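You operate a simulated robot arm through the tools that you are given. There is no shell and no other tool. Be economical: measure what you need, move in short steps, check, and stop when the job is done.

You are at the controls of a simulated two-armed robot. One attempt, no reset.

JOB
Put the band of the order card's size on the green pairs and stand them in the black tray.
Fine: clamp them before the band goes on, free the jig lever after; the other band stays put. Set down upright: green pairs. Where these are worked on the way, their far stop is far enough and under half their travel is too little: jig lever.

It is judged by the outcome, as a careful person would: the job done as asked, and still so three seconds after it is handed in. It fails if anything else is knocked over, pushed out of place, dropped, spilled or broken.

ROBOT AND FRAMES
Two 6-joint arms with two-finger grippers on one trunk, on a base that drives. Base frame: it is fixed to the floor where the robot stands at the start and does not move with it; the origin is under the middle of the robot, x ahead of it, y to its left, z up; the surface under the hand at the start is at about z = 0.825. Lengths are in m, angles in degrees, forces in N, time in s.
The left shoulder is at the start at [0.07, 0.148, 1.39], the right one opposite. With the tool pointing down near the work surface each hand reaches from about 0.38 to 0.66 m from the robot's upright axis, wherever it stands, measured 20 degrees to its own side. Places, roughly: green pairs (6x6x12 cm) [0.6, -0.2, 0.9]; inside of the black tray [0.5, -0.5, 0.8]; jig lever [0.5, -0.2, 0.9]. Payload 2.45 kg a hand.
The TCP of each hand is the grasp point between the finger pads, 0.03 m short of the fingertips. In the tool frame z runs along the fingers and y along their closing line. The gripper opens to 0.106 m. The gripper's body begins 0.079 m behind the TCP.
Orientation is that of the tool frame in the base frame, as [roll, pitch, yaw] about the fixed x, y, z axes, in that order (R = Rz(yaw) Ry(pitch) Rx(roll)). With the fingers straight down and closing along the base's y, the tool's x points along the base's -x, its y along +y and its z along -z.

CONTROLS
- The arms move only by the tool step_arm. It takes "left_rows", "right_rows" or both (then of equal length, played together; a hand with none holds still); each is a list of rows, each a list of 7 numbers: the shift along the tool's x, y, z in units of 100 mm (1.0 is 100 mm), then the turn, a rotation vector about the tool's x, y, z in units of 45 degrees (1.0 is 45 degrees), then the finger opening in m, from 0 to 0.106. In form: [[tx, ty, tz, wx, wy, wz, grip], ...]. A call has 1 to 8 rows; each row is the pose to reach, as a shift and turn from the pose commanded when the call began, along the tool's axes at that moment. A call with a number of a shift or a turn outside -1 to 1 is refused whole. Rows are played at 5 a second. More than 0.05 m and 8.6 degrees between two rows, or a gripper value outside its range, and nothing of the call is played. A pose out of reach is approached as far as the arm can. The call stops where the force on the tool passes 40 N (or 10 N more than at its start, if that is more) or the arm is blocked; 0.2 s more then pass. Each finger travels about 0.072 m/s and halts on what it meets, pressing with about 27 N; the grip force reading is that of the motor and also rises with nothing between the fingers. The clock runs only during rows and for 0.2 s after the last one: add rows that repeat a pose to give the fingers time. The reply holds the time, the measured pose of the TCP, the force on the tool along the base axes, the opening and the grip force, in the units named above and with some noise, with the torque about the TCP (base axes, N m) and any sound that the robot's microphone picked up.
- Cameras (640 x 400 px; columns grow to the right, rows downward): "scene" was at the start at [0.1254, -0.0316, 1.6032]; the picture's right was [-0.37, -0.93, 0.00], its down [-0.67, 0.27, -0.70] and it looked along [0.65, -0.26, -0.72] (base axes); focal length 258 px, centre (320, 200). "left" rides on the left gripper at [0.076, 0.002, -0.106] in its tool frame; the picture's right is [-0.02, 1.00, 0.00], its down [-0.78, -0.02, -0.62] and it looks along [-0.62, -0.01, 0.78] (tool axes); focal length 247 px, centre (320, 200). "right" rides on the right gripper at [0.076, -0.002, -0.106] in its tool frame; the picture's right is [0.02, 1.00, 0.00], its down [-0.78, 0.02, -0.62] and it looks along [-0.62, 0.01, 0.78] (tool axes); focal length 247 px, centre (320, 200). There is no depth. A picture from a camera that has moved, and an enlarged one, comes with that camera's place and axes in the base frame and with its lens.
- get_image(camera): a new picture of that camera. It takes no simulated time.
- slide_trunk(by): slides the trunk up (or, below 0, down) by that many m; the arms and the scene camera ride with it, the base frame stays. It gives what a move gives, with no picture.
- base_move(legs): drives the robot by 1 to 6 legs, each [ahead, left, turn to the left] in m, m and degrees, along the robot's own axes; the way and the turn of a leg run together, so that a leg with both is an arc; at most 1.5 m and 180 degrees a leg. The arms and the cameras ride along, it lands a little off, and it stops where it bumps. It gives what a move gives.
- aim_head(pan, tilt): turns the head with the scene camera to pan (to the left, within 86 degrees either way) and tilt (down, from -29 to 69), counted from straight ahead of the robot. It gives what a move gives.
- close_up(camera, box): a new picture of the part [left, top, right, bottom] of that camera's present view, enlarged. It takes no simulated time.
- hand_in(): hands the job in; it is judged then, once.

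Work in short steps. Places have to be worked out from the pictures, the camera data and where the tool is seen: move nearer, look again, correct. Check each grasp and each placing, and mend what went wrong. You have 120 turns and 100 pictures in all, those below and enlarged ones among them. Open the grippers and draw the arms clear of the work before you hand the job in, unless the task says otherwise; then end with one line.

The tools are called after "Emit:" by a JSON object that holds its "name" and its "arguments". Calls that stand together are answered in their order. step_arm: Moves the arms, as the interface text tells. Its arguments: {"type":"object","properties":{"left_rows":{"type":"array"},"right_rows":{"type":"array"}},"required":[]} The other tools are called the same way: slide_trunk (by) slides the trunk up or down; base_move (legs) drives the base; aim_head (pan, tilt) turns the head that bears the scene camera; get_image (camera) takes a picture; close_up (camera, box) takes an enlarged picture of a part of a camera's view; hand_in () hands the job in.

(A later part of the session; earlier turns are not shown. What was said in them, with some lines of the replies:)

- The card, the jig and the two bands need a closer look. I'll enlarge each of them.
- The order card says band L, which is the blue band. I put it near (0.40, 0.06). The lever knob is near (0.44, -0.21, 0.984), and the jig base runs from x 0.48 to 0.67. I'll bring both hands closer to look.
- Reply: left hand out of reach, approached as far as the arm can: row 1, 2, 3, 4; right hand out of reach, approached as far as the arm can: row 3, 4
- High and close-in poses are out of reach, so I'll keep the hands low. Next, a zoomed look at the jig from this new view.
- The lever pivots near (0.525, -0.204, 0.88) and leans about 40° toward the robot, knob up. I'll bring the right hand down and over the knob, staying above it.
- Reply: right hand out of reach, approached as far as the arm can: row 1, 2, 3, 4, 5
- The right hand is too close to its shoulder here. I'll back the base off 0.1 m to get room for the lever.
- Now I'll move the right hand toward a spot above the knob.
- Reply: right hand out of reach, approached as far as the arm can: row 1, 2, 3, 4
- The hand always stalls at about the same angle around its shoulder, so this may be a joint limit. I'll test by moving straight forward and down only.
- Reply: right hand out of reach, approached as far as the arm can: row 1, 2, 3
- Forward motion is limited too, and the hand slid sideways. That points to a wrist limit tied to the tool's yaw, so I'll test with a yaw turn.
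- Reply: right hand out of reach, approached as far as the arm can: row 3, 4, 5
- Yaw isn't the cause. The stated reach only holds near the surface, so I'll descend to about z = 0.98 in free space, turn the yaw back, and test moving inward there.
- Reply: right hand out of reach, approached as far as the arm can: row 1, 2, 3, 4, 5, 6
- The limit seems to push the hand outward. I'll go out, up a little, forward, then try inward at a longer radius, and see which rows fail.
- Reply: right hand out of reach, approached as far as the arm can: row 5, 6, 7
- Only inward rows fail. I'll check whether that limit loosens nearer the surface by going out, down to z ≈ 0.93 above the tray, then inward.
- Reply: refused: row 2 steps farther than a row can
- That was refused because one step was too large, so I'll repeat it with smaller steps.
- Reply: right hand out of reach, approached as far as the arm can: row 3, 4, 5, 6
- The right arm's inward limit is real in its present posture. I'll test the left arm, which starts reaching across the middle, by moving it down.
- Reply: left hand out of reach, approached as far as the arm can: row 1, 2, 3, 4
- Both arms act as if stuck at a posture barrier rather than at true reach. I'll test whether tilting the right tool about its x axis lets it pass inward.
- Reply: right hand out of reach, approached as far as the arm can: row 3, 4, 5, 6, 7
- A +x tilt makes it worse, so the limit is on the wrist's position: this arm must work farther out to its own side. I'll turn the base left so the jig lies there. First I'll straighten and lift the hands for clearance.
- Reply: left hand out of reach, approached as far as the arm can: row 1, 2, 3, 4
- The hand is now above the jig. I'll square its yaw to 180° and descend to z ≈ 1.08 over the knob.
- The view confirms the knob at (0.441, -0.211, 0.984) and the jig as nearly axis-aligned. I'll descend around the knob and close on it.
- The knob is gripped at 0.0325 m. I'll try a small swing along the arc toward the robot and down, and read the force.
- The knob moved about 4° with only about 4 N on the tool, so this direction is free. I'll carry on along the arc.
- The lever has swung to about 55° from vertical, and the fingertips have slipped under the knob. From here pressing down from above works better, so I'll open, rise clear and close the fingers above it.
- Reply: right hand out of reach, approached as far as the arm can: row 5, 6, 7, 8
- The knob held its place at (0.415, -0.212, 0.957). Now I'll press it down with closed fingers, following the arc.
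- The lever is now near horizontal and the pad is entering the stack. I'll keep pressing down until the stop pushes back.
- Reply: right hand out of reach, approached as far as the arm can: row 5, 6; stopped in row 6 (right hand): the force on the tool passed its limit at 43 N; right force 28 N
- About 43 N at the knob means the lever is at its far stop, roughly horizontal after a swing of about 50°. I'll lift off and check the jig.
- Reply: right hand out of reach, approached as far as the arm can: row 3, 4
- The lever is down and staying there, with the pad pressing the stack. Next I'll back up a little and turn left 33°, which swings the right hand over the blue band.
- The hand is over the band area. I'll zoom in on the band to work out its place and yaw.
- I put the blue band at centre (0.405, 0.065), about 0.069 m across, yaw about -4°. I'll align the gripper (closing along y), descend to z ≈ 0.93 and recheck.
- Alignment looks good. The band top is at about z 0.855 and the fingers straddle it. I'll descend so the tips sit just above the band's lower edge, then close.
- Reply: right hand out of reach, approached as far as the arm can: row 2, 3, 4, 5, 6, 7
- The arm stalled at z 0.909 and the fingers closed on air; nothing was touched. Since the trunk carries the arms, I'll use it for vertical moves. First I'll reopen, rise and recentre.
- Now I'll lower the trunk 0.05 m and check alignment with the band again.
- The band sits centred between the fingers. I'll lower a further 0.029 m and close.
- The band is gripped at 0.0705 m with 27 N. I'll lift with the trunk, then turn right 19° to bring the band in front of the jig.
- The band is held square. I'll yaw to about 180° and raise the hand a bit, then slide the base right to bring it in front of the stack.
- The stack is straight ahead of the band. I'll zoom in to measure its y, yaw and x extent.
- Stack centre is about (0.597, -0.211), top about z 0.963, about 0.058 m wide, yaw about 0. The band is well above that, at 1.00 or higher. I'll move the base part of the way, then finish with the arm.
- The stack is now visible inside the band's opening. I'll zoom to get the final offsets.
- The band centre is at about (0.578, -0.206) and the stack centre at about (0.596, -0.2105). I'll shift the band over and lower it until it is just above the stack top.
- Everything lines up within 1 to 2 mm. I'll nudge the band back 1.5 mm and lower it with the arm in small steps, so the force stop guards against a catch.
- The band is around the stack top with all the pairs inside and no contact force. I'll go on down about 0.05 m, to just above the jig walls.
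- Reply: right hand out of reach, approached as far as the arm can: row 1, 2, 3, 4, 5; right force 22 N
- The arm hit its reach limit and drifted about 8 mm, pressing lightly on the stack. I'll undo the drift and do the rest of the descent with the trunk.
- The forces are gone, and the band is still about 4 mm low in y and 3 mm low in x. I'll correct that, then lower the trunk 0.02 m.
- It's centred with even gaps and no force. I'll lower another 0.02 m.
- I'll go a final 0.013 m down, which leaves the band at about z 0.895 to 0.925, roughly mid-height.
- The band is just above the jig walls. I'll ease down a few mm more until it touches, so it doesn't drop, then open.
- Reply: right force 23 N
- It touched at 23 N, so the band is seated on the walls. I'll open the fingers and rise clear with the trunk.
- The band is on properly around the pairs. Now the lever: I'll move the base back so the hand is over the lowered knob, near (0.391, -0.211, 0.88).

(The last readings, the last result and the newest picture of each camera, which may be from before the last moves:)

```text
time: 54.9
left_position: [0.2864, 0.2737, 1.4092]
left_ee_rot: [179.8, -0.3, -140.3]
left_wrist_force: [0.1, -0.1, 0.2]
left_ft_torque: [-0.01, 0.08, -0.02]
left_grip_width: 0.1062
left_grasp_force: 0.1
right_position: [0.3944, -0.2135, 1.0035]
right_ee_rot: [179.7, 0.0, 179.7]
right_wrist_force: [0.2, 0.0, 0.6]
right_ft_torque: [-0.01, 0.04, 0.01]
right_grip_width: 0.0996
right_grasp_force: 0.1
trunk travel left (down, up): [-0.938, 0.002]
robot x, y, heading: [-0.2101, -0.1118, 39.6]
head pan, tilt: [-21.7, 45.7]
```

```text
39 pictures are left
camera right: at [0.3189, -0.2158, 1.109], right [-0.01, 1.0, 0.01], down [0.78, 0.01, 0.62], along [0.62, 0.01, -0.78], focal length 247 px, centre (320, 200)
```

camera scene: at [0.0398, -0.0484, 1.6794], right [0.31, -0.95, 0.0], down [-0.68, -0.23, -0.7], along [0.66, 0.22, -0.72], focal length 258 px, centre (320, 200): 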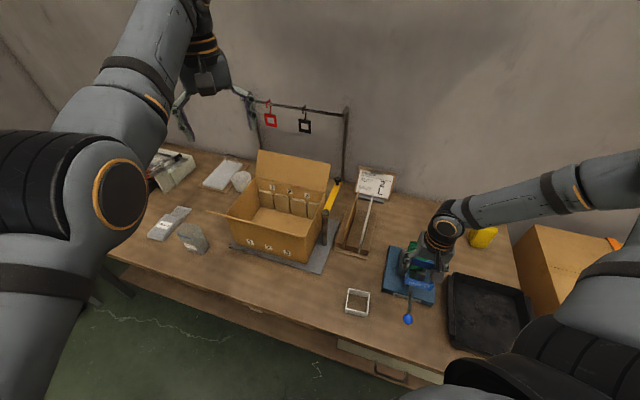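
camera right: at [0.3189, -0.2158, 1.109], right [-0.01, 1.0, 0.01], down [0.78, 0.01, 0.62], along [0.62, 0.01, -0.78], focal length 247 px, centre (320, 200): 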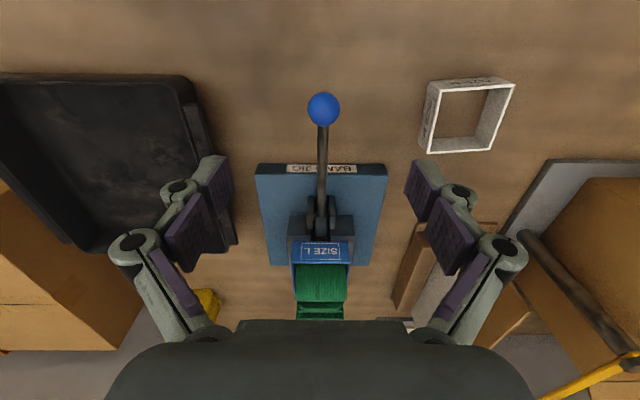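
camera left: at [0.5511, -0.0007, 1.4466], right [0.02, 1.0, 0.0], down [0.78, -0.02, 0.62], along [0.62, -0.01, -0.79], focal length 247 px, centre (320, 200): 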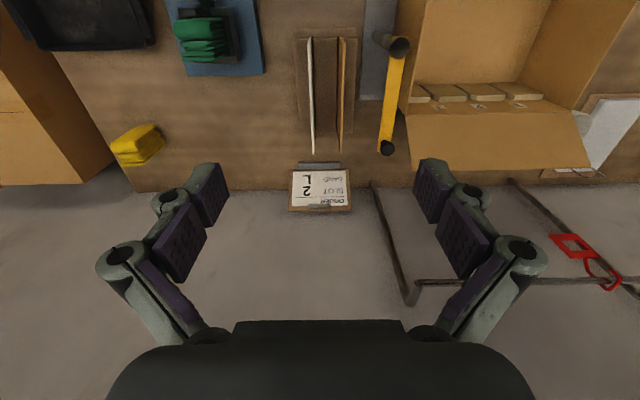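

The knob is at (0.394, -0.212), right under the hand. I'll lower the trunk 0.13 m around it and close.

Emit:
{"name": "slide_trunk", "arguments": {"by": -0.13}}

Emit:
{"name": "step_arm", "arguments": {"right_rows": [[0, 0.01, 0, 0, 0, 0, 0.08], [0, 0.01, 0, 0, 0, 0, 0.05], [0, 0.01, 0, 0, 0, 0, 0.02], [0, 0.01, 0, 0, 0, 0, 0.015], [0, 0.01, 0, 0, 0, 0, 0.015], [0, 0.01, 0, 0, 0, 0, 0.015]]}}

Emit:
{"name": "close_up", "arguments": {"camera": "right", "box": [220, 100, 420, 260]}}

```text
time: 56.5
left_position: [0.2803, 0.2728, 1.2824]
left_ee_rot: [179.9, -0.2, -140.3]
left_wrist_force: [0.8, -0.1, 1.2]
left_ft_torque: [-0.02, 0.02, -0.01]
left_grip_width: 0.1057
left_grasp_force: 0.0
right_position: [0.3891, -0.2127, 0.8774]
right_ee_rot: [179.7, 0.3, 179.6]
right_wrist_force: [-0.2, 0.0, 0.1]
right_ft_torque: [-0.02, -0.01, -0.02]
right_grip_width: 0.0999
right_grasp_force: 0.1
trunk travel left (down, up): [-0.808, 0.132]
robot x, y, heading: [-0.2096, -0.1063, 39.7]
head pan, tilt: [-21.7, 45.7]
```

```text
time: 57.9
left_position: [0.2802, 0.2774, 1.2803]
left_ee_rot: [180.0, -0.3, -140.3]
left_wrist_force: [0.0, -0.3, -0.1]
left_ft_torque: [-0.05, 0.02, -0.01]
left_grip_width: 0.106
left_grasp_force: 0.2
right_position: [0.3908, -0.2094, 0.8756]
right_ee_rot: [179.7, 0.2, 179.7]
right_wrist_force: [-3.3, 17.5, -4.1]
right_ft_torque: [-0.14, 0.42, 0.01]
right_grip_width: 0.0277
right_grasp_force: 44.6
trunk travel left (down, up): [-0.808, 0.132]
robot x, y, heading: [-0.2101, -0.1051, 39.7]
head pan, tilt: [-21.7, 45.7]
```

```text
2.50 times, centred on (320, 180) of right
camera zoom: at [0.3149, -0.2117, 0.9808], right [-0.01, 1.0, 0.0], down [0.78, 0.01, 0.62], along [0.62, 0.01, -0.78], focal length 617 px, centre (320, 250)
```

zoom: 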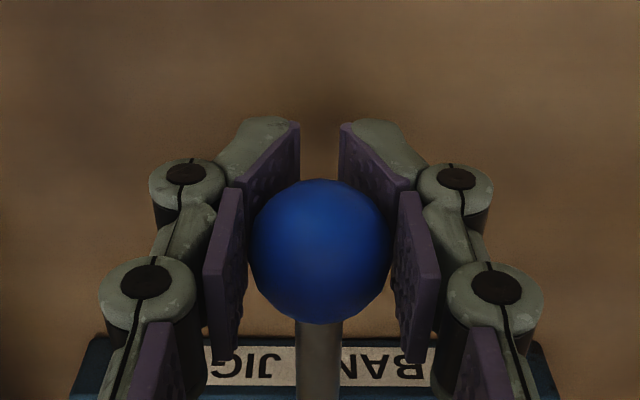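

The knob is caged with the tips curled under it. I'll lift it back along the arc.

Emit:
{"name": "step_arm", "arguments": {"right_rows": [[-0.01, 0.02, -0.12, 0, 0, 0, 0.015], [-0.02, 0.02, -0.23, 0, 0, 0, 0.015], [-0.05, 0.02, -0.35, 0, 0, 0, 0.015], [-0.08, 0.02, -0.46, 0, 0, 0, 0.015], [-0.13, 0.02, -0.57, 0, 0, 0, 0.015], [-0.18, 0.02, -0.67, 0, 0, 0, 0.015], [-0.25, 0.02, -0.77, 0, 0, 0, 0.015], [-0.31, 0.02, -0.86, 0, 0, 0, 0.015]]}}

Emit:
{"name": "get_image", "arguments": {"camera": "right"}}

```text
time: 59.7
left_position: [0.2806, 0.2752, 1.2812]
left_ee_rot: [179.8, -0.3, -140.3]
left_wrist_force: [0.0, -0.6, 0.4]
left_ft_torque: [0.01, -0.03, 0.01]
left_grip_width: 0.1059
left_grasp_force: 0.0
right_position: [0.4222, -0.2088, 0.9614]
right_ee_rot: [179.8, 0.6, 179.6]
right_wrist_force: [3.9, 7.3, 1.4]
right_ft_torque: [0.05, -0.03, -0.01]
right_grip_width: 0.0282
right_grasp_force: 5.5
trunk travel left (down, up): [-0.808, 0.132]
robot x, y, heading: [-0.2148, -0.1093, 39.5]
head pan, tilt: [-21.7, 45.7]
```

```text
37 pictures are left
camera right: at [0.3471, -0.2119, 1.0674], right [-0.01, 1.0, 0.0], down [0.78, 0.01, 0.63], along [0.63, 0.01, -0.78], focal length 247 px, centre (320, 200)
```

right: 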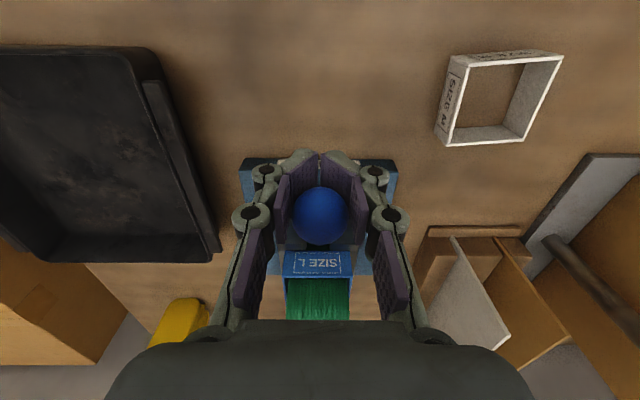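

The lever has followed to about 50°. I'll continue to its open stop.

Emit:
{"name": "step_arm", "arguments": {"right_rows": [[-0.06, 0, -0.07, 0, 0, 0, 0.015], [-0.12, 0, -0.14, 0, 0, 0, 0.015], [-0.18, 0, -0.22, 0, 0, 0, 0.015], [-0.24, 0, -0.27, 0, 0, 0, 0.015], [-0.3, 0, -0.31, 0, 0, 0, 0.015], [-0.34, 0, -0.34, 0, 0, 0, 0.015]]}}

Emit:
{"name": "get_image", "arguments": {"camera": "right"}}

```text
time: 60.8
left_position: [0.281, 0.2747, 1.2813]
left_ee_rot: [179.9, -0.2, -140.3]
left_wrist_force: [0.3, 0.0, 0.1]
left_ft_torque: [0.0, -0.01, -0.01]
left_grip_width: 0.1062
left_grasp_force: 0.1
right_position: [0.4401, -0.2091, 0.9877]
right_ee_rot: [179.7, -0.6, 179.6]
right_wrist_force: [-6.7, 9.1, -7.5]
right_ft_torque: [-0.19, -0.91, -0.03]
right_grip_width: 0.0276
right_grasp_force: 44.9
trunk travel left (down, up): [-0.808, 0.132]
robot x, y, heading: [-0.2092, -0.1076, 39.8]
head pan, tilt: [-21.7, 45.7]
stopped in row 5 (right hand): the force on the tool passed its limit at 42 N (the readings are from after the stop); the commanded pose is now the measured one
```

```text
36 pictures are left
camera right: at [0.3668, -0.2119, 1.0941], right [-0.01, 1.0, 0.01], down [0.79, 0.01, 0.61], along [0.61, 0.01, -0.79], focal length 247 px, centre (320, 200)
```

right: 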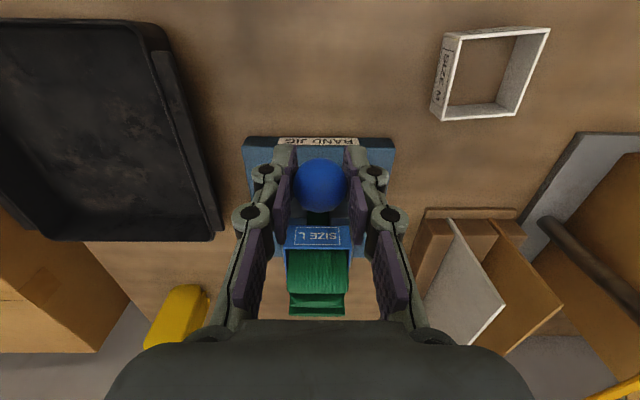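

The lever is back at its open stop: 42 N, with the hand at (0.440, 0.988), where the knob started. I'll open and rise.

Emit:
{"name": "step_arm", "arguments": {"right_rows": [[0, 0, 0, 0, 0, 0, 0.05], [0, 0, 0, 0, 0, 0, 0.09], [0, 0, 0, 0, 0, 0, 0.1], [0, 0, 0, 0, 0, 0, 0.1]]}}

Emit:
{"name": "slide_trunk", "arguments": {"by": 0.075}}

Emit:
{"name": "get_image", "arguments": {"camera": "right"}}

Emit:
{"name": "get_image", "arguments": {"camera": "scene"}}

```text
time: 61.8
left_position: [0.2806, 0.2741, 1.2822]
left_ee_rot: [179.9, -0.2, -140.4]
left_wrist_force: [0.5, 0.6, 0.1]
left_ft_torque: [0.0, 0.04, -0.04]
left_grip_width: 0.1062
left_grasp_force: 0.0
right_position: [0.442, -0.2112, 0.9874]
right_ee_rot: [179.8, -0.5, 179.6]
right_wrist_force: [1.3, -0.3, 0.2]
right_ft_torque: [-0.01, 0.01, -0.01]
right_grip_width: 0.1
right_grasp_force: 0.1
trunk travel left (down, up): [-0.808, 0.132]
robot x, y, heading: [-0.2102, -0.1112, 39.4]
head pan, tilt: [-21.7, 45.7]
```

```text
time: 62.9
left_position: [0.2805, 0.2754, 1.3566]
left_ee_rot: [179.8, -0.3, -140.3]
left_wrist_force: [0.4, -0.2, 0.2]
left_ft_torque: [0.03, -0.02, -0.01]
left_grip_width: 0.1059
left_grasp_force: 0.0
right_position: [0.442, -0.2116, 1.0621]
right_ee_rot: [179.8, -0.4, 179.7]
right_wrist_force: [-0.2, 0.1, 0.0]
right_ft_torque: [0.01, 0.01, 0.0]
right_grip_width: 0.1002
right_grasp_force: 0.0
trunk travel left (down, up): [-0.883, 0.057]
robot x, y, heading: [-0.2126, -0.1109, 39.5]
head pan, tilt: [-21.7, 45.7]
```

```text
35 pictures are left
camera right: at [0.368, -0.2134, 1.1688], right [-0.01, 1.0, 0.0], down [0.79, 0.01, 0.61], along [0.61, 0.01, -0.79], focal length 247 px, centre (320, 200)
```

right: 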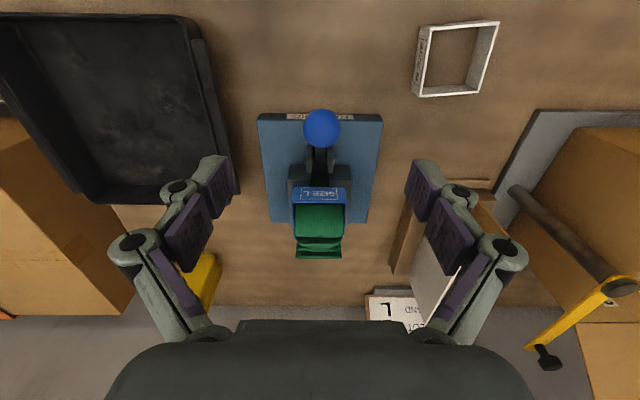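

```text
34 pictures are left
camera scene: at [-0.095, -0.0539, 1.6232], right [0.31, -0.95, 0.0], down [-0.68, -0.22, -0.7], along [0.66, 0.21, -0.72], focal length 258 px, centre (320, 200)
```

scene: 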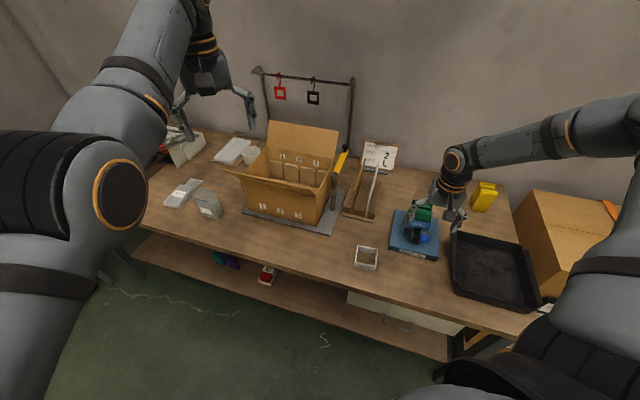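

The lever is open, and the band is around the pairs. I'll drive forward to put the gripper over the stack for the pick-up.

Emit:
{"name": "base_move", "arguments": {"legs": [[0.119, -0.098, 0]]}}

Emit:
{"name": "close_up", "arguments": {"camera": "right", "box": [200, 60, 440, 260]}}

```text
time: 64.3
left_position: [0.431, 0.2735, 1.3581]
left_ee_rot: [179.9, -0.2, -140.2]
left_wrist_force: [0.7, 0.1, -0.2]
left_ft_torque: [0.04, 0.01, 0.0]
left_grip_width: 0.1057
left_grasp_force: 0.1
right_position: [0.5943, -0.2115, 1.0635]
right_ee_rot: [179.8, -0.3, 179.7]
right_wrist_force: [0.2, -0.3, -0.2]
right_ft_torque: [0.0, -0.04, -0.02]
right_grip_width: 0.1001
right_grasp_force: 0.1
trunk travel left (down, up): [-0.883, 0.057]
robot x, y, heading: [-0.0552, -0.1103, 39.7]
head pan, tilt: [-21.7, 45.7]
```

```text
2.00 times, centred on (320, 160) of right
camera zoom: at [0.5199, -0.2137, 1.1705], right [-0.02, 1.0, 0.0], down [0.79, 0.01, 0.62], along [0.62, 0.01, -0.79], focal length 494 px, centre (320, 280)
```

zoom: 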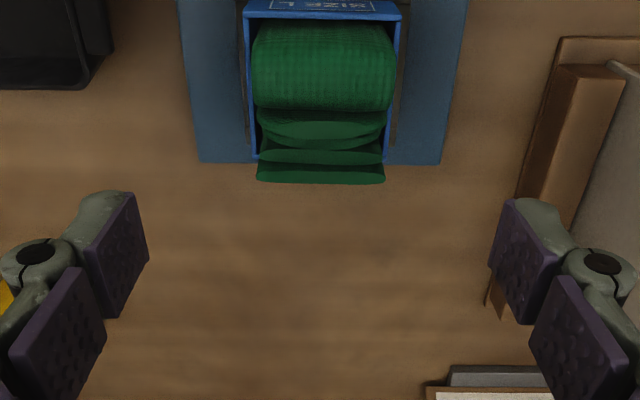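

The stack is centred under the hand. I'll lower the trunk to TCP z ≈ 0.957, with the tips just above the band, and close on the pairs.

Emit:
{"name": "slide_trunk", "arguments": {"by": -0.106}}

Emit:
{"name": "step_arm", "arguments": {"right_rows": [[0, 0, 0, 0, 0, 0, 0.08], [0, 0, 0, 0, 0, 0, 0.06], [0, 0, 0, 0, 0, 0, 0.045], [0, 0, 0, 0, 0, 0, 0.04], [0, 0, 0, 0, 0, 0, 0.04]]}}

Emit:
{"name": "close_up", "arguments": {"camera": "right", "box": [200, 80, 440, 280]}}

Emit:
{"name": "close_up", "arguments": {"camera": "scene", "box": [370, 200, 470, 300]}}

```text
time: 65.7
left_position: [0.4335, 0.2742, 1.2512]
left_ee_rot: [179.9, -0.3, -140.2]
left_wrist_force: [-0.5, 0.9, -0.2]
left_ft_torque: [0.0, 0.0, 0.01]
left_grip_width: 0.1058
left_grasp_force: 0.0
right_position: [0.5954, -0.2109, 0.956]
right_ee_rot: [179.8, -0.5, 179.7]
right_wrist_force: [-0.5, -0.1, 0.1]
right_ft_torque: [-0.01, 0.0, 0.03]
right_grip_width: 0.1
right_grasp_force: 0.0
trunk travel left (down, up): [-0.777, 0.163]
robot x, y, heading: [-0.0566, -0.1098, 39.9]
head pan, tilt: [-21.7, 45.7]
```

```text
time: 66.9
left_position: [0.433, 0.2728, 1.2511]
left_ee_rot: [179.9, -0.2, -140.2]
left_wrist_force: [-0.4, -0.7, 0.3]
left_ft_torque: [0.02, -0.02, 0.01]
left_grip_width: 0.106
left_grasp_force: 0.1
right_position: [0.5974, -0.211, 0.9565]
right_ee_rot: [179.9, -0.5, 179.6]
right_wrist_force: [0.1, 1.1, 2.7]
right_ft_torque: [0.02, 0.02, -0.02]
right_grip_width: 0.0591
right_grasp_force: 27.0
trunk travel left (down, up): [-0.777, 0.163]
robot x, y, heading: [-0.0563, -0.109, 39.8]
head pan, tilt: [-21.7, 45.7]
```

```text
2.00 times, centred on (320, 180) of right
camera zoom: at [0.5227, -0.2135, 1.0631], right [-0.02, 1.0, 0.0], down [0.79, 0.01, 0.62], along [0.62, 0.01, -0.79], focal length 494 px, centre (320, 240)
```

zoom: 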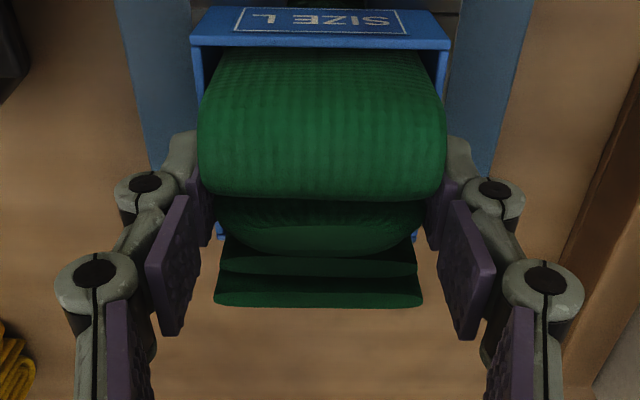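

```text
4.00 times, centred on (420, 250) of scene
camera zoom: at [0.0592, -0.0549, 1.5173], right [0.31, -0.95, 0.0], down [-0.68, -0.22, -0.7], along [0.66, 0.22, -0.72], focal length 1033 px, centre (-80, 0)
```

zoom: 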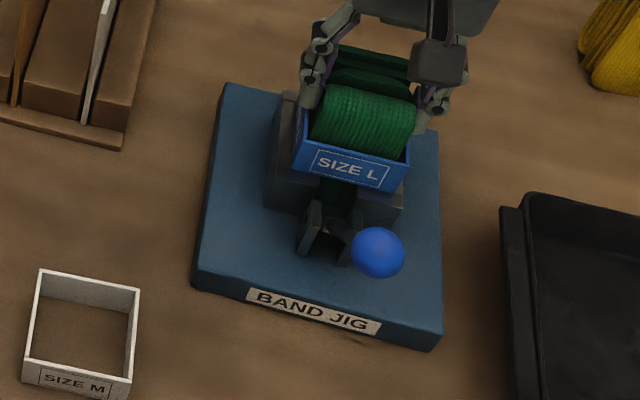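

Gripped at 0.059 m with 27 N. I'll lift 0.05 m first and check that the band rises with the pairs.

Emit:
{"name": "slide_trunk", "arguments": {"by": 0.05}}

Emit:
{"name": "close_up", "arguments": {"camera": "scene", "box": [370, 200, 470, 300]}}

```text
time: 67.8
left_position: [0.4344, 0.2728, 1.3006]
left_ee_rot: [179.9, -0.2, -140.1]
left_wrist_force: [0.4, 0.2, 0.1]
left_ft_torque: [-0.03, 0.01, 0.02]
left_grip_width: 0.1058
left_grasp_force: 0.0
right_position: [0.5969, -0.2097, 1.0061]
right_ee_rot: [179.9, -0.6, 179.7]
right_wrist_force: [0.7, 0.9, -1.9]
right_ft_torque: [0.0, -0.02, 0.0]
right_grip_width: 0.0594
right_grasp_force: 27.3
trunk travel left (down, up): [-0.827, 0.113]
robot x, y, heading: [-0.0547, -0.11, 39.7]
head pan, tilt: [-21.7, 45.7]
```

```text
4.00 times, centred on (420, 250) of scene
camera zoom: at [0.0603, -0.0551, 1.5671], right [0.31, -0.95, 0.0], down [-0.68, -0.22, -0.7], along [0.66, 0.22, -0.72], focal length 1033 px, centre (-80, 0)
```

zoom: 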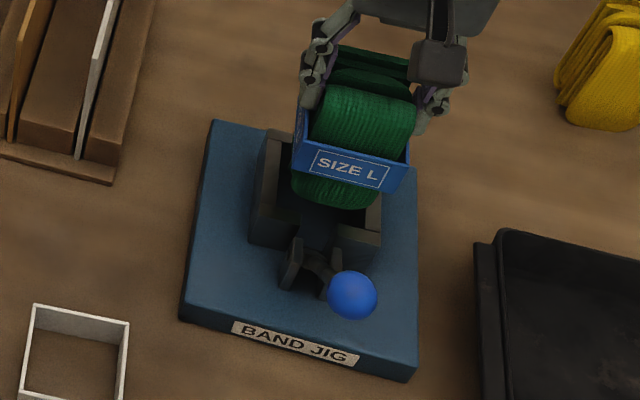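

The band came up with the pairs. I'll lift 0.1 m more, then drive so the stack hangs over the tray's middle, about (0.50, -0.46).

Emit:
{"name": "slide_trunk", "arguments": {"by": 0.11}}

Emit:
{"name": "base_move", "arguments": {"legs": [[-0.234, -0.13, 0]]}}

Emit:
{"name": "get_image", "arguments": {"camera": "scene"}}

Emit:
{"name": "get_image", "arguments": {"camera": "right"}}

```text
time: 69.2
left_position: [0.4351, 0.2742, 1.4096]
left_ee_rot: [179.9, -0.2, -140.2]
left_wrist_force: [0.6, 0.7, -0.5]
left_ft_torque: [0.01, 0.02, -0.01]
left_grip_width: 0.1059
left_grasp_force: 0.2
right_position: [0.5974, -0.2113, 1.1156]
right_ee_rot: [179.8, -0.6, 179.6]
right_wrist_force: [0.7, 0.6, -2.4]
right_ft_torque: [0.0, 0.01, 0.0]
right_grip_width: 0.0593
right_grasp_force: 27.4
trunk travel left (down, up): [-0.937, 0.003]
robot x, y, heading: [-0.0532, -0.1107, 39.8]
head pan, tilt: [-21.7, 45.7]
```

```text
time: 71.1
left_position: [0.3403, 0.0312, 1.4091]
left_ee_rot: [-179.9, -0.3, -140.2]
left_wrist_force: [-0.9, 0.5, -1.1]
left_ft_torque: [-0.06, -0.05, -0.01]
left_grip_width: 0.1061
left_grasp_force: 0.1
right_position: [0.5033, -0.4552, 1.1159]
right_ee_rot: [179.9, -0.6, 179.7]
right_wrist_force: [0.0, 0.1, -1.3]
right_ft_torque: [-0.05, 0.02, 0.0]
right_grip_width: 0.0591
right_grasp_force: 26.7
trunk travel left (down, up): [-0.937, 0.003]
robot x, y, heading: [-0.1516, -0.3585, 39.8]
head pan, tilt: [-21.7, 45.7]
```

```text
29 pictures are left
camera scene: at [-0.0337, -0.2978, 1.6769], right [0.31, -0.95, 0.0], down [-0.68, -0.22, -0.7], along [0.66, 0.21, -0.72], focal length 258 px, centre (320, 200)
```

scene: 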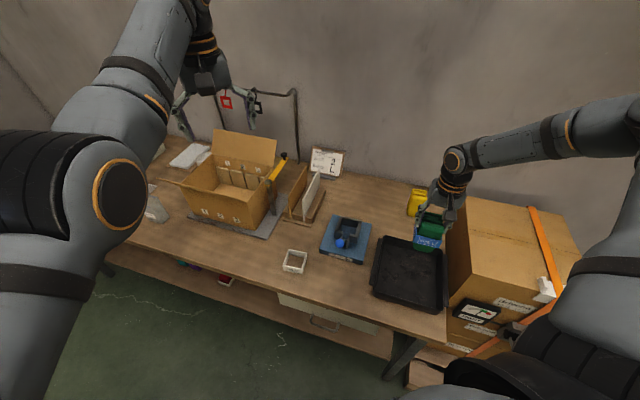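

```text
28 pictures are left
camera right: at [0.429, -0.4575, 1.2224], right [-0.02, 1.0, 0.0], down [0.79, 0.01, 0.61], along [0.61, 0.01, -0.79], focal length 247 px, centre (320, 200)
```

right: 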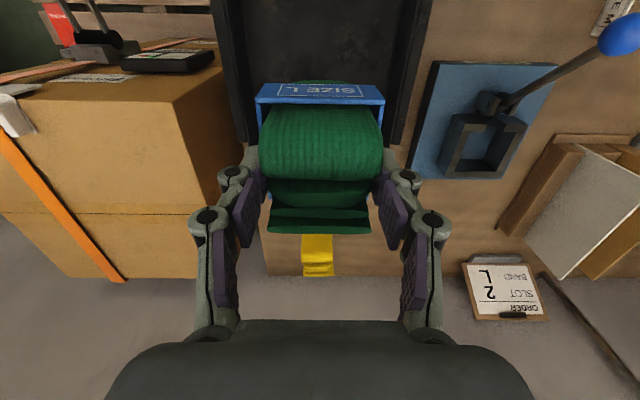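

The stack hangs over the middle of the tray. Its bottom should be near z 1.00 and the tray floor near 0.83, so I'll lower 0.15 m and look.

Emit:
{"name": "slide_trunk", "arguments": {"by": -0.15}}

Emit:
{"name": "close_up", "arguments": {"camera": "scene", "box": [340, 130, 500, 320]}}

Emit:
{"name": "get_image", "arguments": {"camera": "right"}}

```text
time: 72.9
left_position: [0.3387, 0.0275, 1.2609]
left_ee_rot: [179.9, -0.2, -140.2]
left_wrist_force: [0.4, 0.5, 0.0]
left_ft_torque: [-0.03, 0.0, 0.03]
left_grip_width: 0.1061
left_grasp_force: 0.1
right_position: [0.5017, -0.4575, 0.9662]
right_ee_rot: [179.8, -0.5, 179.7]
right_wrist_force: [0.2, 0.1, -1.2]
right_ft_torque: [0.02, 0.02, -0.03]
right_grip_width: 0.0595
right_grasp_force: 26.6
trunk travel left (down, up): [-0.787, 0.153]
robot x, y, heading: [-0.1529, -0.358, 39.8]
head pan, tilt: [-21.7, 45.7]
```

```text
2.11 times, centred on (420, 225) of scene
camera zoom: at [-0.0355, -0.3017, 1.5272], right [0.31, -0.95, 0.0], down [-0.68, -0.22, -0.7], along [0.66, 0.22, -0.72], focal length 544 px, centre (110, 147)
```

zoom: 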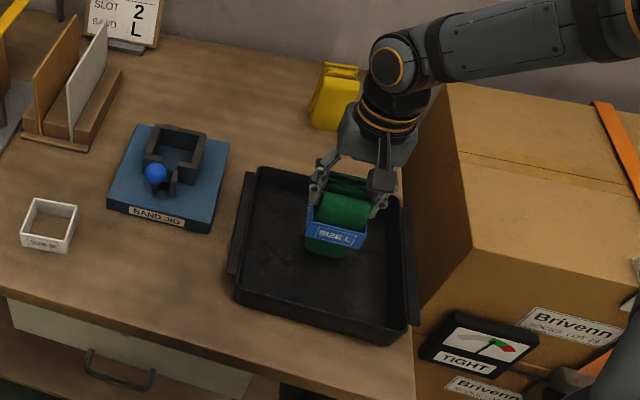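

```text
26 pictures are left
camera right: at [0.4277, -0.4603, 1.0729], right [-0.02, 1.0, 0.0], down [0.79, 0.01, 0.61], along [0.61, 0.01, -0.79], focal length 247 px, centre (320, 200)
```

right: 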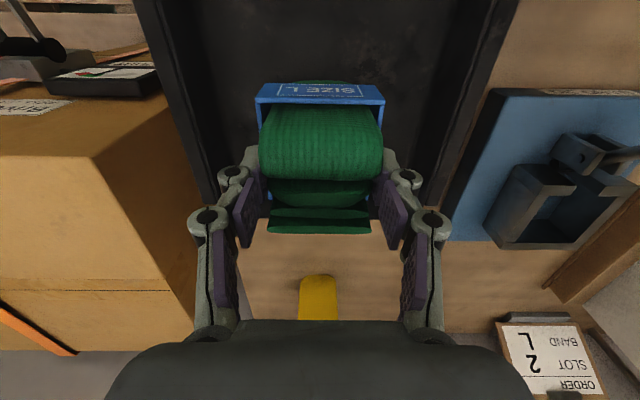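

It's well inside the tray. I'll lower in small steps and watch the force for touch-down.

Emit:
{"name": "slide_trunk", "arguments": {"by": -0.018}}

Emit:
{"name": "slide_trunk", "arguments": {"by": -0.004}}

```text
time: 73.5
left_position: [0.3382, 0.0263, 1.2431]
left_ee_rot: [179.8, -0.2, -140.1]
left_wrist_force: [-0.3, 0.1, 0.9]
left_ft_torque: [0.0, -0.03, 0.01]
left_grip_width: 0.1063
left_grasp_force: 0.0
right_position: [0.5027, -0.4575, 0.9473]
right_ee_rot: [179.8, -0.5, 179.7]
right_wrist_force: [0.2, -1.1, -0.5]
right_ft_torque: [0.0, 0.0, 0.04]
right_grip_width: 0.0595
right_grasp_force: 26.6
trunk travel left (down, up): [-0.769, 0.171]
robot x, y, heading: [-0.1529, -0.358, 40.0]
head pan, tilt: [-21.7, 45.7]
```

```text
time: 74.1
left_position: [0.3379, 0.0281, 1.2375]
left_ee_rot: [-180.0, -0.1, -140.2]
left_wrist_force: [0.9, 0.9, 0.2]
left_ft_torque: [0.0, 0.01, 0.01]
left_grip_width: 0.1059
left_grasp_force: 0.1
right_position: [0.5025, -0.4581, 0.9438]
right_ee_rot: [179.8, -0.5, 179.7]
right_wrist_force: [0.2, -0.6, -1.6]
right_ft_torque: [0.01, -0.02, 0.05]
right_grip_width: 0.0596
right_grasp_force: 26.9
trunk travel left (down, up): [-0.765, 0.175]
robot x, y, heading: [-0.1522, -0.3571, 39.9]
head pan, tilt: [-21.7, 45.7]
```

No contact yet, so I'll keep going in 3–4 mm steps.

Emit:
{"name": "slide_trunk", "arguments": {"by": -0.004}}

Emit:
{"name": "slide_trunk", "arguments": {"by": -0.003}}

```text
time: 74.6
left_position: [0.3395, 0.0271, 1.2348]
left_ee_rot: [179.9, -0.2, -140.2]
left_wrist_force: [0.0, 0.2, 1.1]
left_ft_torque: [-0.01, 0.01, 0.01]
left_grip_width: 0.1062
left_grasp_force: 0.0
right_position: [0.5017, -0.4582, 0.9391]
right_ee_rot: [179.9, -0.4, 179.7]
right_wrist_force: [-0.2, -0.4, -0.9]
right_ft_torque: [0.01, 0.01, -0.02]
right_grip_width: 0.0593
right_grasp_force: 26.7
trunk travel left (down, up): [-0.761, 0.179]
robot x, y, heading: [-0.1535, -0.3585, 40.0]
head pan, tilt: [-21.7, 45.7]
```

```text
time: 75.1
left_position: [0.3399, 0.0273, 1.2317]
left_ee_rot: [179.8, -0.1, -140.2]
left_wrist_force: [-0.6, 0.6, -0.1]
left_ft_torque: [0.0, 0.03, -0.03]
left_grip_width: 0.106
left_grasp_force: 0.1
right_position: [0.5034, -0.459, 0.9371]
right_ee_rot: [179.8, -0.4, 179.7]
right_wrist_force: [-0.1, 0.0, -1.6]
right_ft_torque: [0.0, 0.0, 0.0]
right_grip_width: 0.0594
right_grasp_force: 27.1
trunk travel left (down, up): [-0.758, 0.182]
robot x, y, heading: [-0.1513, -0.3552, 40.0]
head pan, tilt: [-21.7, 45.7]
```

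Still hanging free, so I'll continue.

Emit:
{"name": "slide_trunk", "arguments": {"by": -0.004}}

Emit:
{"name": "slide_trunk", "arguments": {"by": -0.003}}

Emit:
{"name": "close_up", "arguments": {"camera": "scene", "box": [380, 170, 460, 280]}}

```text
time: 75.6
left_position: [0.3394, 0.028, 1.2281]
left_ee_rot: [179.9, -0.2, -140.1]
left_wrist_force: [0.2, -0.2, 0.6]
left_ft_torque: [0.01, 0.03, 0.0]
left_grip_width: 0.1059
left_grasp_force: 0.1
right_position: [0.5017, -0.4579, 0.9329]
right_ee_rot: [179.8, -0.5, 179.7]
right_wrist_force: [-0.6, -0.3, -0.6]
right_ft_torque: [-0.01, -0.03, -0.02]
right_grip_width: 0.0593
right_grasp_force: 27.4
trunk travel left (down, up): [-0.754, 0.186]
robot x, y, heading: [-0.152, -0.3561, 40.0]
head pan, tilt: [-21.7, 45.7]
```

```text
time: 76.2
left_position: [0.3376, 0.0276, 1.2259]
left_ee_rot: [179.9, -0.2, -140.2]
left_wrist_force: [0.2, -0.1, 0.2]
left_ft_torque: [0.01, 0.01, 0.05]
left_grip_width: 0.106
left_grasp_force: 0.1
right_position: [0.5014, -0.4584, 0.9316]
right_ee_rot: [179.8, -0.4, 179.8]
right_wrist_force: [0.3, -1.7, 9.3]
right_ft_torque: [-0.19, 0.24, 0.01]
right_grip_width: 0.0595
right_grasp_force: 27.2
trunk travel left (down, up): [-0.751, 0.189]
robot x, y, heading: [-0.1496, -0.3548, 39.9]
head pan, tilt: [-21.7, 45.7]
```

```text
3.64 times, centred on (420, 225) of scene
camera zoom: at [-0.037, -0.302, 1.4915], right [0.31, -0.95, 0.0], down [-0.68, -0.22, -0.7], along [0.66, 0.22, -0.72], focal length 939 px, centre (-44, 109)
```

zoom: 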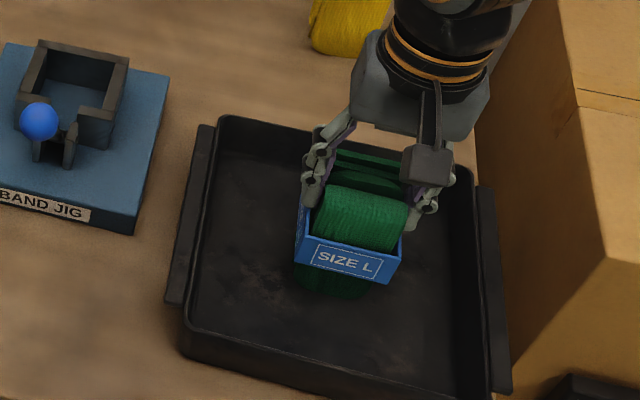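

Touch-down at about 9 N. I'll open the fingers gently and check the stack stands before rising.

Emit:
{"name": "step_arm", "arguments": {"right_rows": [[0, 0, 0, 0, 0, 0, 0.062], [0, 0, 0, 0, 0, 0, 0.07], [0, 0, 0, 0, 0, 0, 0.08], [0, 0, 0, 0, 0, 0, 0.095], [0, 0, 0, 0, 0, 0, 0.1]]}}

Emit:
{"name": "get_image", "arguments": {"camera": "right"}}

```text
time: 77.4
left_position: [0.3384, 0.0269, 1.2246]
left_ee_rot: [179.9, -0.2, -140.1]
left_wrist_force: [-0.6, -0.4, 0.0]
left_ft_torque: [0.0, 0.0, -0.01]
left_grip_width: 0.106
left_grasp_force: 0.0
right_position: [0.5023, -0.4587, 0.9302]
right_ee_rot: [179.7, -0.5, 179.7]
right_wrist_force: [-0.2, -0.4, -0.2]
right_ft_torque: [0.0, 0.02, 0.0]
right_grip_width: 0.0998
right_grasp_force: 0.1
trunk travel left (down, up): [-0.751, 0.189]
robot x, y, heading: [-0.1504, -0.3602, 39.6]
head pan, tilt: [-21.7, 45.7]
```

```text
24 pictures are left
camera right: at [0.4274, -0.4604, 1.037], right [-0.02, 1.0, 0.0], down [0.79, 0.01, 0.62], along [0.61, 0.01, -0.79], focal length 247 px, centre (320, 200)
```

right: 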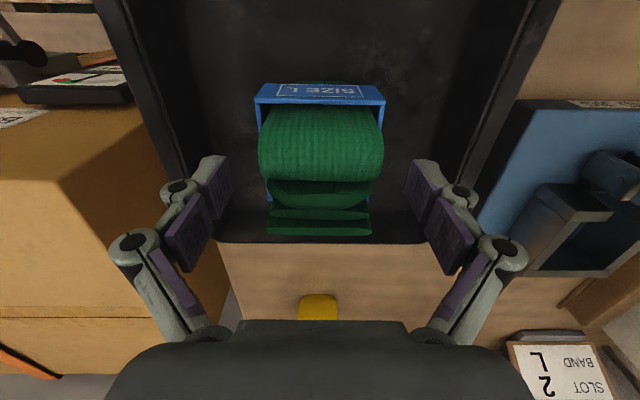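

It stands upright, and the fingers are clear. I'll rise with the trunk and back the robot off.

Emit:
{"name": "slide_trunk", "arguments": {"by": 0.18}}

Emit:
{"name": "base_move", "arguments": {"legs": [[-0.15, 0.0, 0]]}}

Emit:
{"name": "get_image", "arguments": {"camera": "scene"}}

Emit:
{"name": "close_up", "arguments": {"camera": "right", "box": [200, 60, 520, 300]}}

```text
time: 79.4
left_position: [0.3389, 0.0276, 1.404]
left_ee_rot: [179.9, -0.2, -140.2]
left_wrist_force: [1.2, -0.1, 0.3]
left_ft_torque: [0.0, 0.0, 0.01]
left_grip_width: 0.1058
left_grasp_force: 0.0
right_position: [0.5013, -0.458, 1.1094]
right_ee_rot: [179.8, -0.5, 179.7]
right_wrist_force: [0.3, -0.3, -0.9]
right_ft_torque: [-0.01, -0.01, 0.01]
right_grip_width: 0.0997
right_grasp_force: 0.0
trunk travel left (down, up): [-0.931, 0.009]
robot x, y, heading: [-0.1535, -0.3559, 39.9]
head pan, tilt: [-21.7, 45.7]
```

```text
time: 80.7
left_position: [0.2274, -0.0655, 1.4027]
left_ee_rot: [179.8, -0.4, -140.3]
left_wrist_force: [0.7, 0.6, 0.1]
left_ft_torque: [0.02, 0.0, 0.02]
left_grip_width: 0.1056
left_grasp_force: 0.0
right_position: [0.3901, -0.5516, 1.1092]
right_ee_rot: [179.9, -0.6, 179.7]
right_wrist_force: [0.0, 0.7, 0.2]
right_ft_torque: [-0.01, 0.02, 0.02]
right_grip_width: 0.1
right_grasp_force: 0.0
trunk travel left (down, up): [-0.931, 0.009]
robot x, y, heading: [-0.2663, -0.4518, 39.7]
head pan, tilt: [-21.7, 45.7]
```

```text
23 pictures are left
camera scene: at [-0.1464, -0.3942, 1.6708], right [0.31, -0.95, 0.0], down [-0.68, -0.22, -0.7], along [0.66, 0.21, -0.72], focal length 258 px, centre (320, 200)
```

scene: 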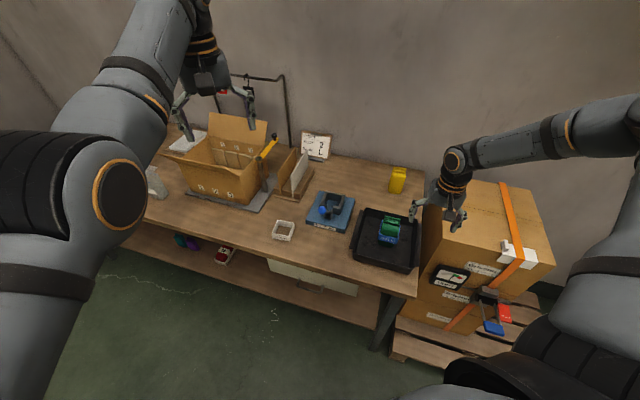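

```text
1.67 times, centred on (360, 180) of right
camera zoom: at [0.3159, -0.5538, 1.2157], right [-0.02, 1.0, 0.0], down [0.79, 0.01, 0.61], along [0.61, 0.01, -0.79], focal length 412 px, centre (253, 233)
```

zoom: 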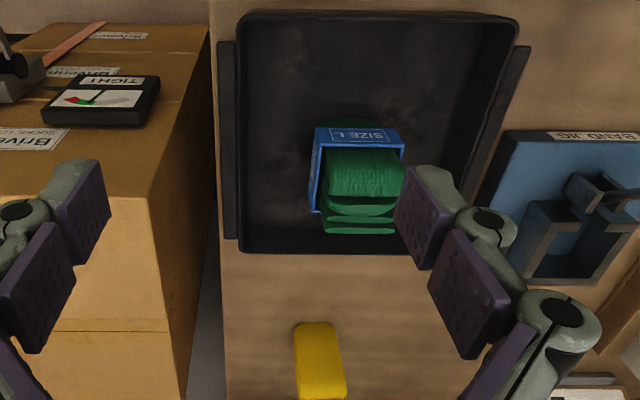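

The banded pairs stand in the tray, the lever is open and the white band hasn't moved. I'll draw fully clear of the bench, then take one last look.

Emit:
{"name": "base_move", "arguments": {"legs": [[-0.19, 0.16, 0]]}}

Emit:
{"name": "get_image", "arguments": {"camera": "scene"}}

Emit:
{"name": "close_up", "arguments": {"camera": "scene", "box": [280, 140, 440, 260]}}

```text
time: 82.5
left_position: [-0.0196, -0.0642, 1.4021]
left_ee_rot: [179.9, -0.4, -140.0]
left_wrist_force: [0.5, -0.5, -0.2]
left_ft_torque: [0.03, 0.02, 0.03]
left_grip_width: 0.106
left_grasp_force: 0.1
right_position: [0.145, -0.5489, 1.1075]
right_ee_rot: [179.8, -0.7, 179.9]
right_wrist_force: [0.3, 0.5, -0.5]
right_ft_torque: [-0.02, 0.04, 0.02]
right_grip_width: 0.1
right_grasp_force: 0.1
trunk travel left (down, up): [-0.931, 0.009]
robot x, y, heading: [-0.5127, -0.4484, 39.9]
head pan, tilt: [-21.7, 45.7]
```

```text
21 pictures are left
camera scene: at [-0.3911, -0.3946, 1.6707], right [0.31, -0.95, 0.0], down [-0.68, -0.22, -0.7], along [0.66, 0.22, -0.72], focal length 258 px, centre (320, 200)
```

scene: 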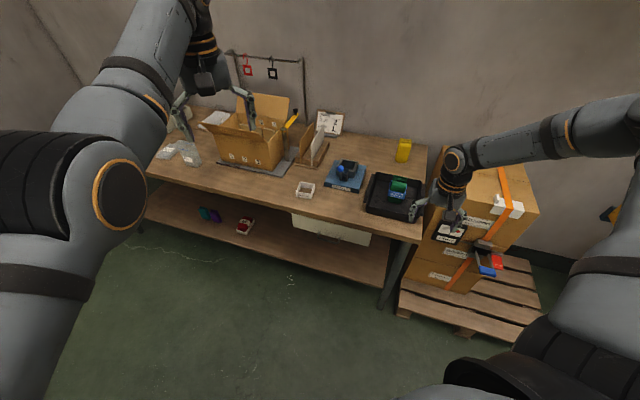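

```text
3.33 times, centred on (360, 200) of scene
camera zoom: at [-0.3911, -0.3946, 1.6707], right [0.31, -0.95, 0.0], down [-0.68, -0.22, -0.7], along [0.66, 0.22, -0.72], focal length 861 px, centre (187, 200)
```

zoom: 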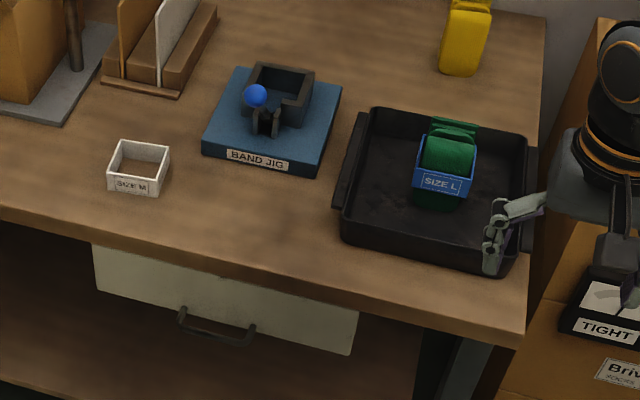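

The pairs stand upright in the tray with the L band on, the lever is open, and both hands are open and clear. Handing in.

Emit:
{"name": "hand_in", "arguments": {}}

```text
The job is handed in.
```

The green pairs now stand upright in the black tray with the size L (blue) band on; they were clamped for the banding, the jig lever is back at its open stop, and the size M band was left where it was.
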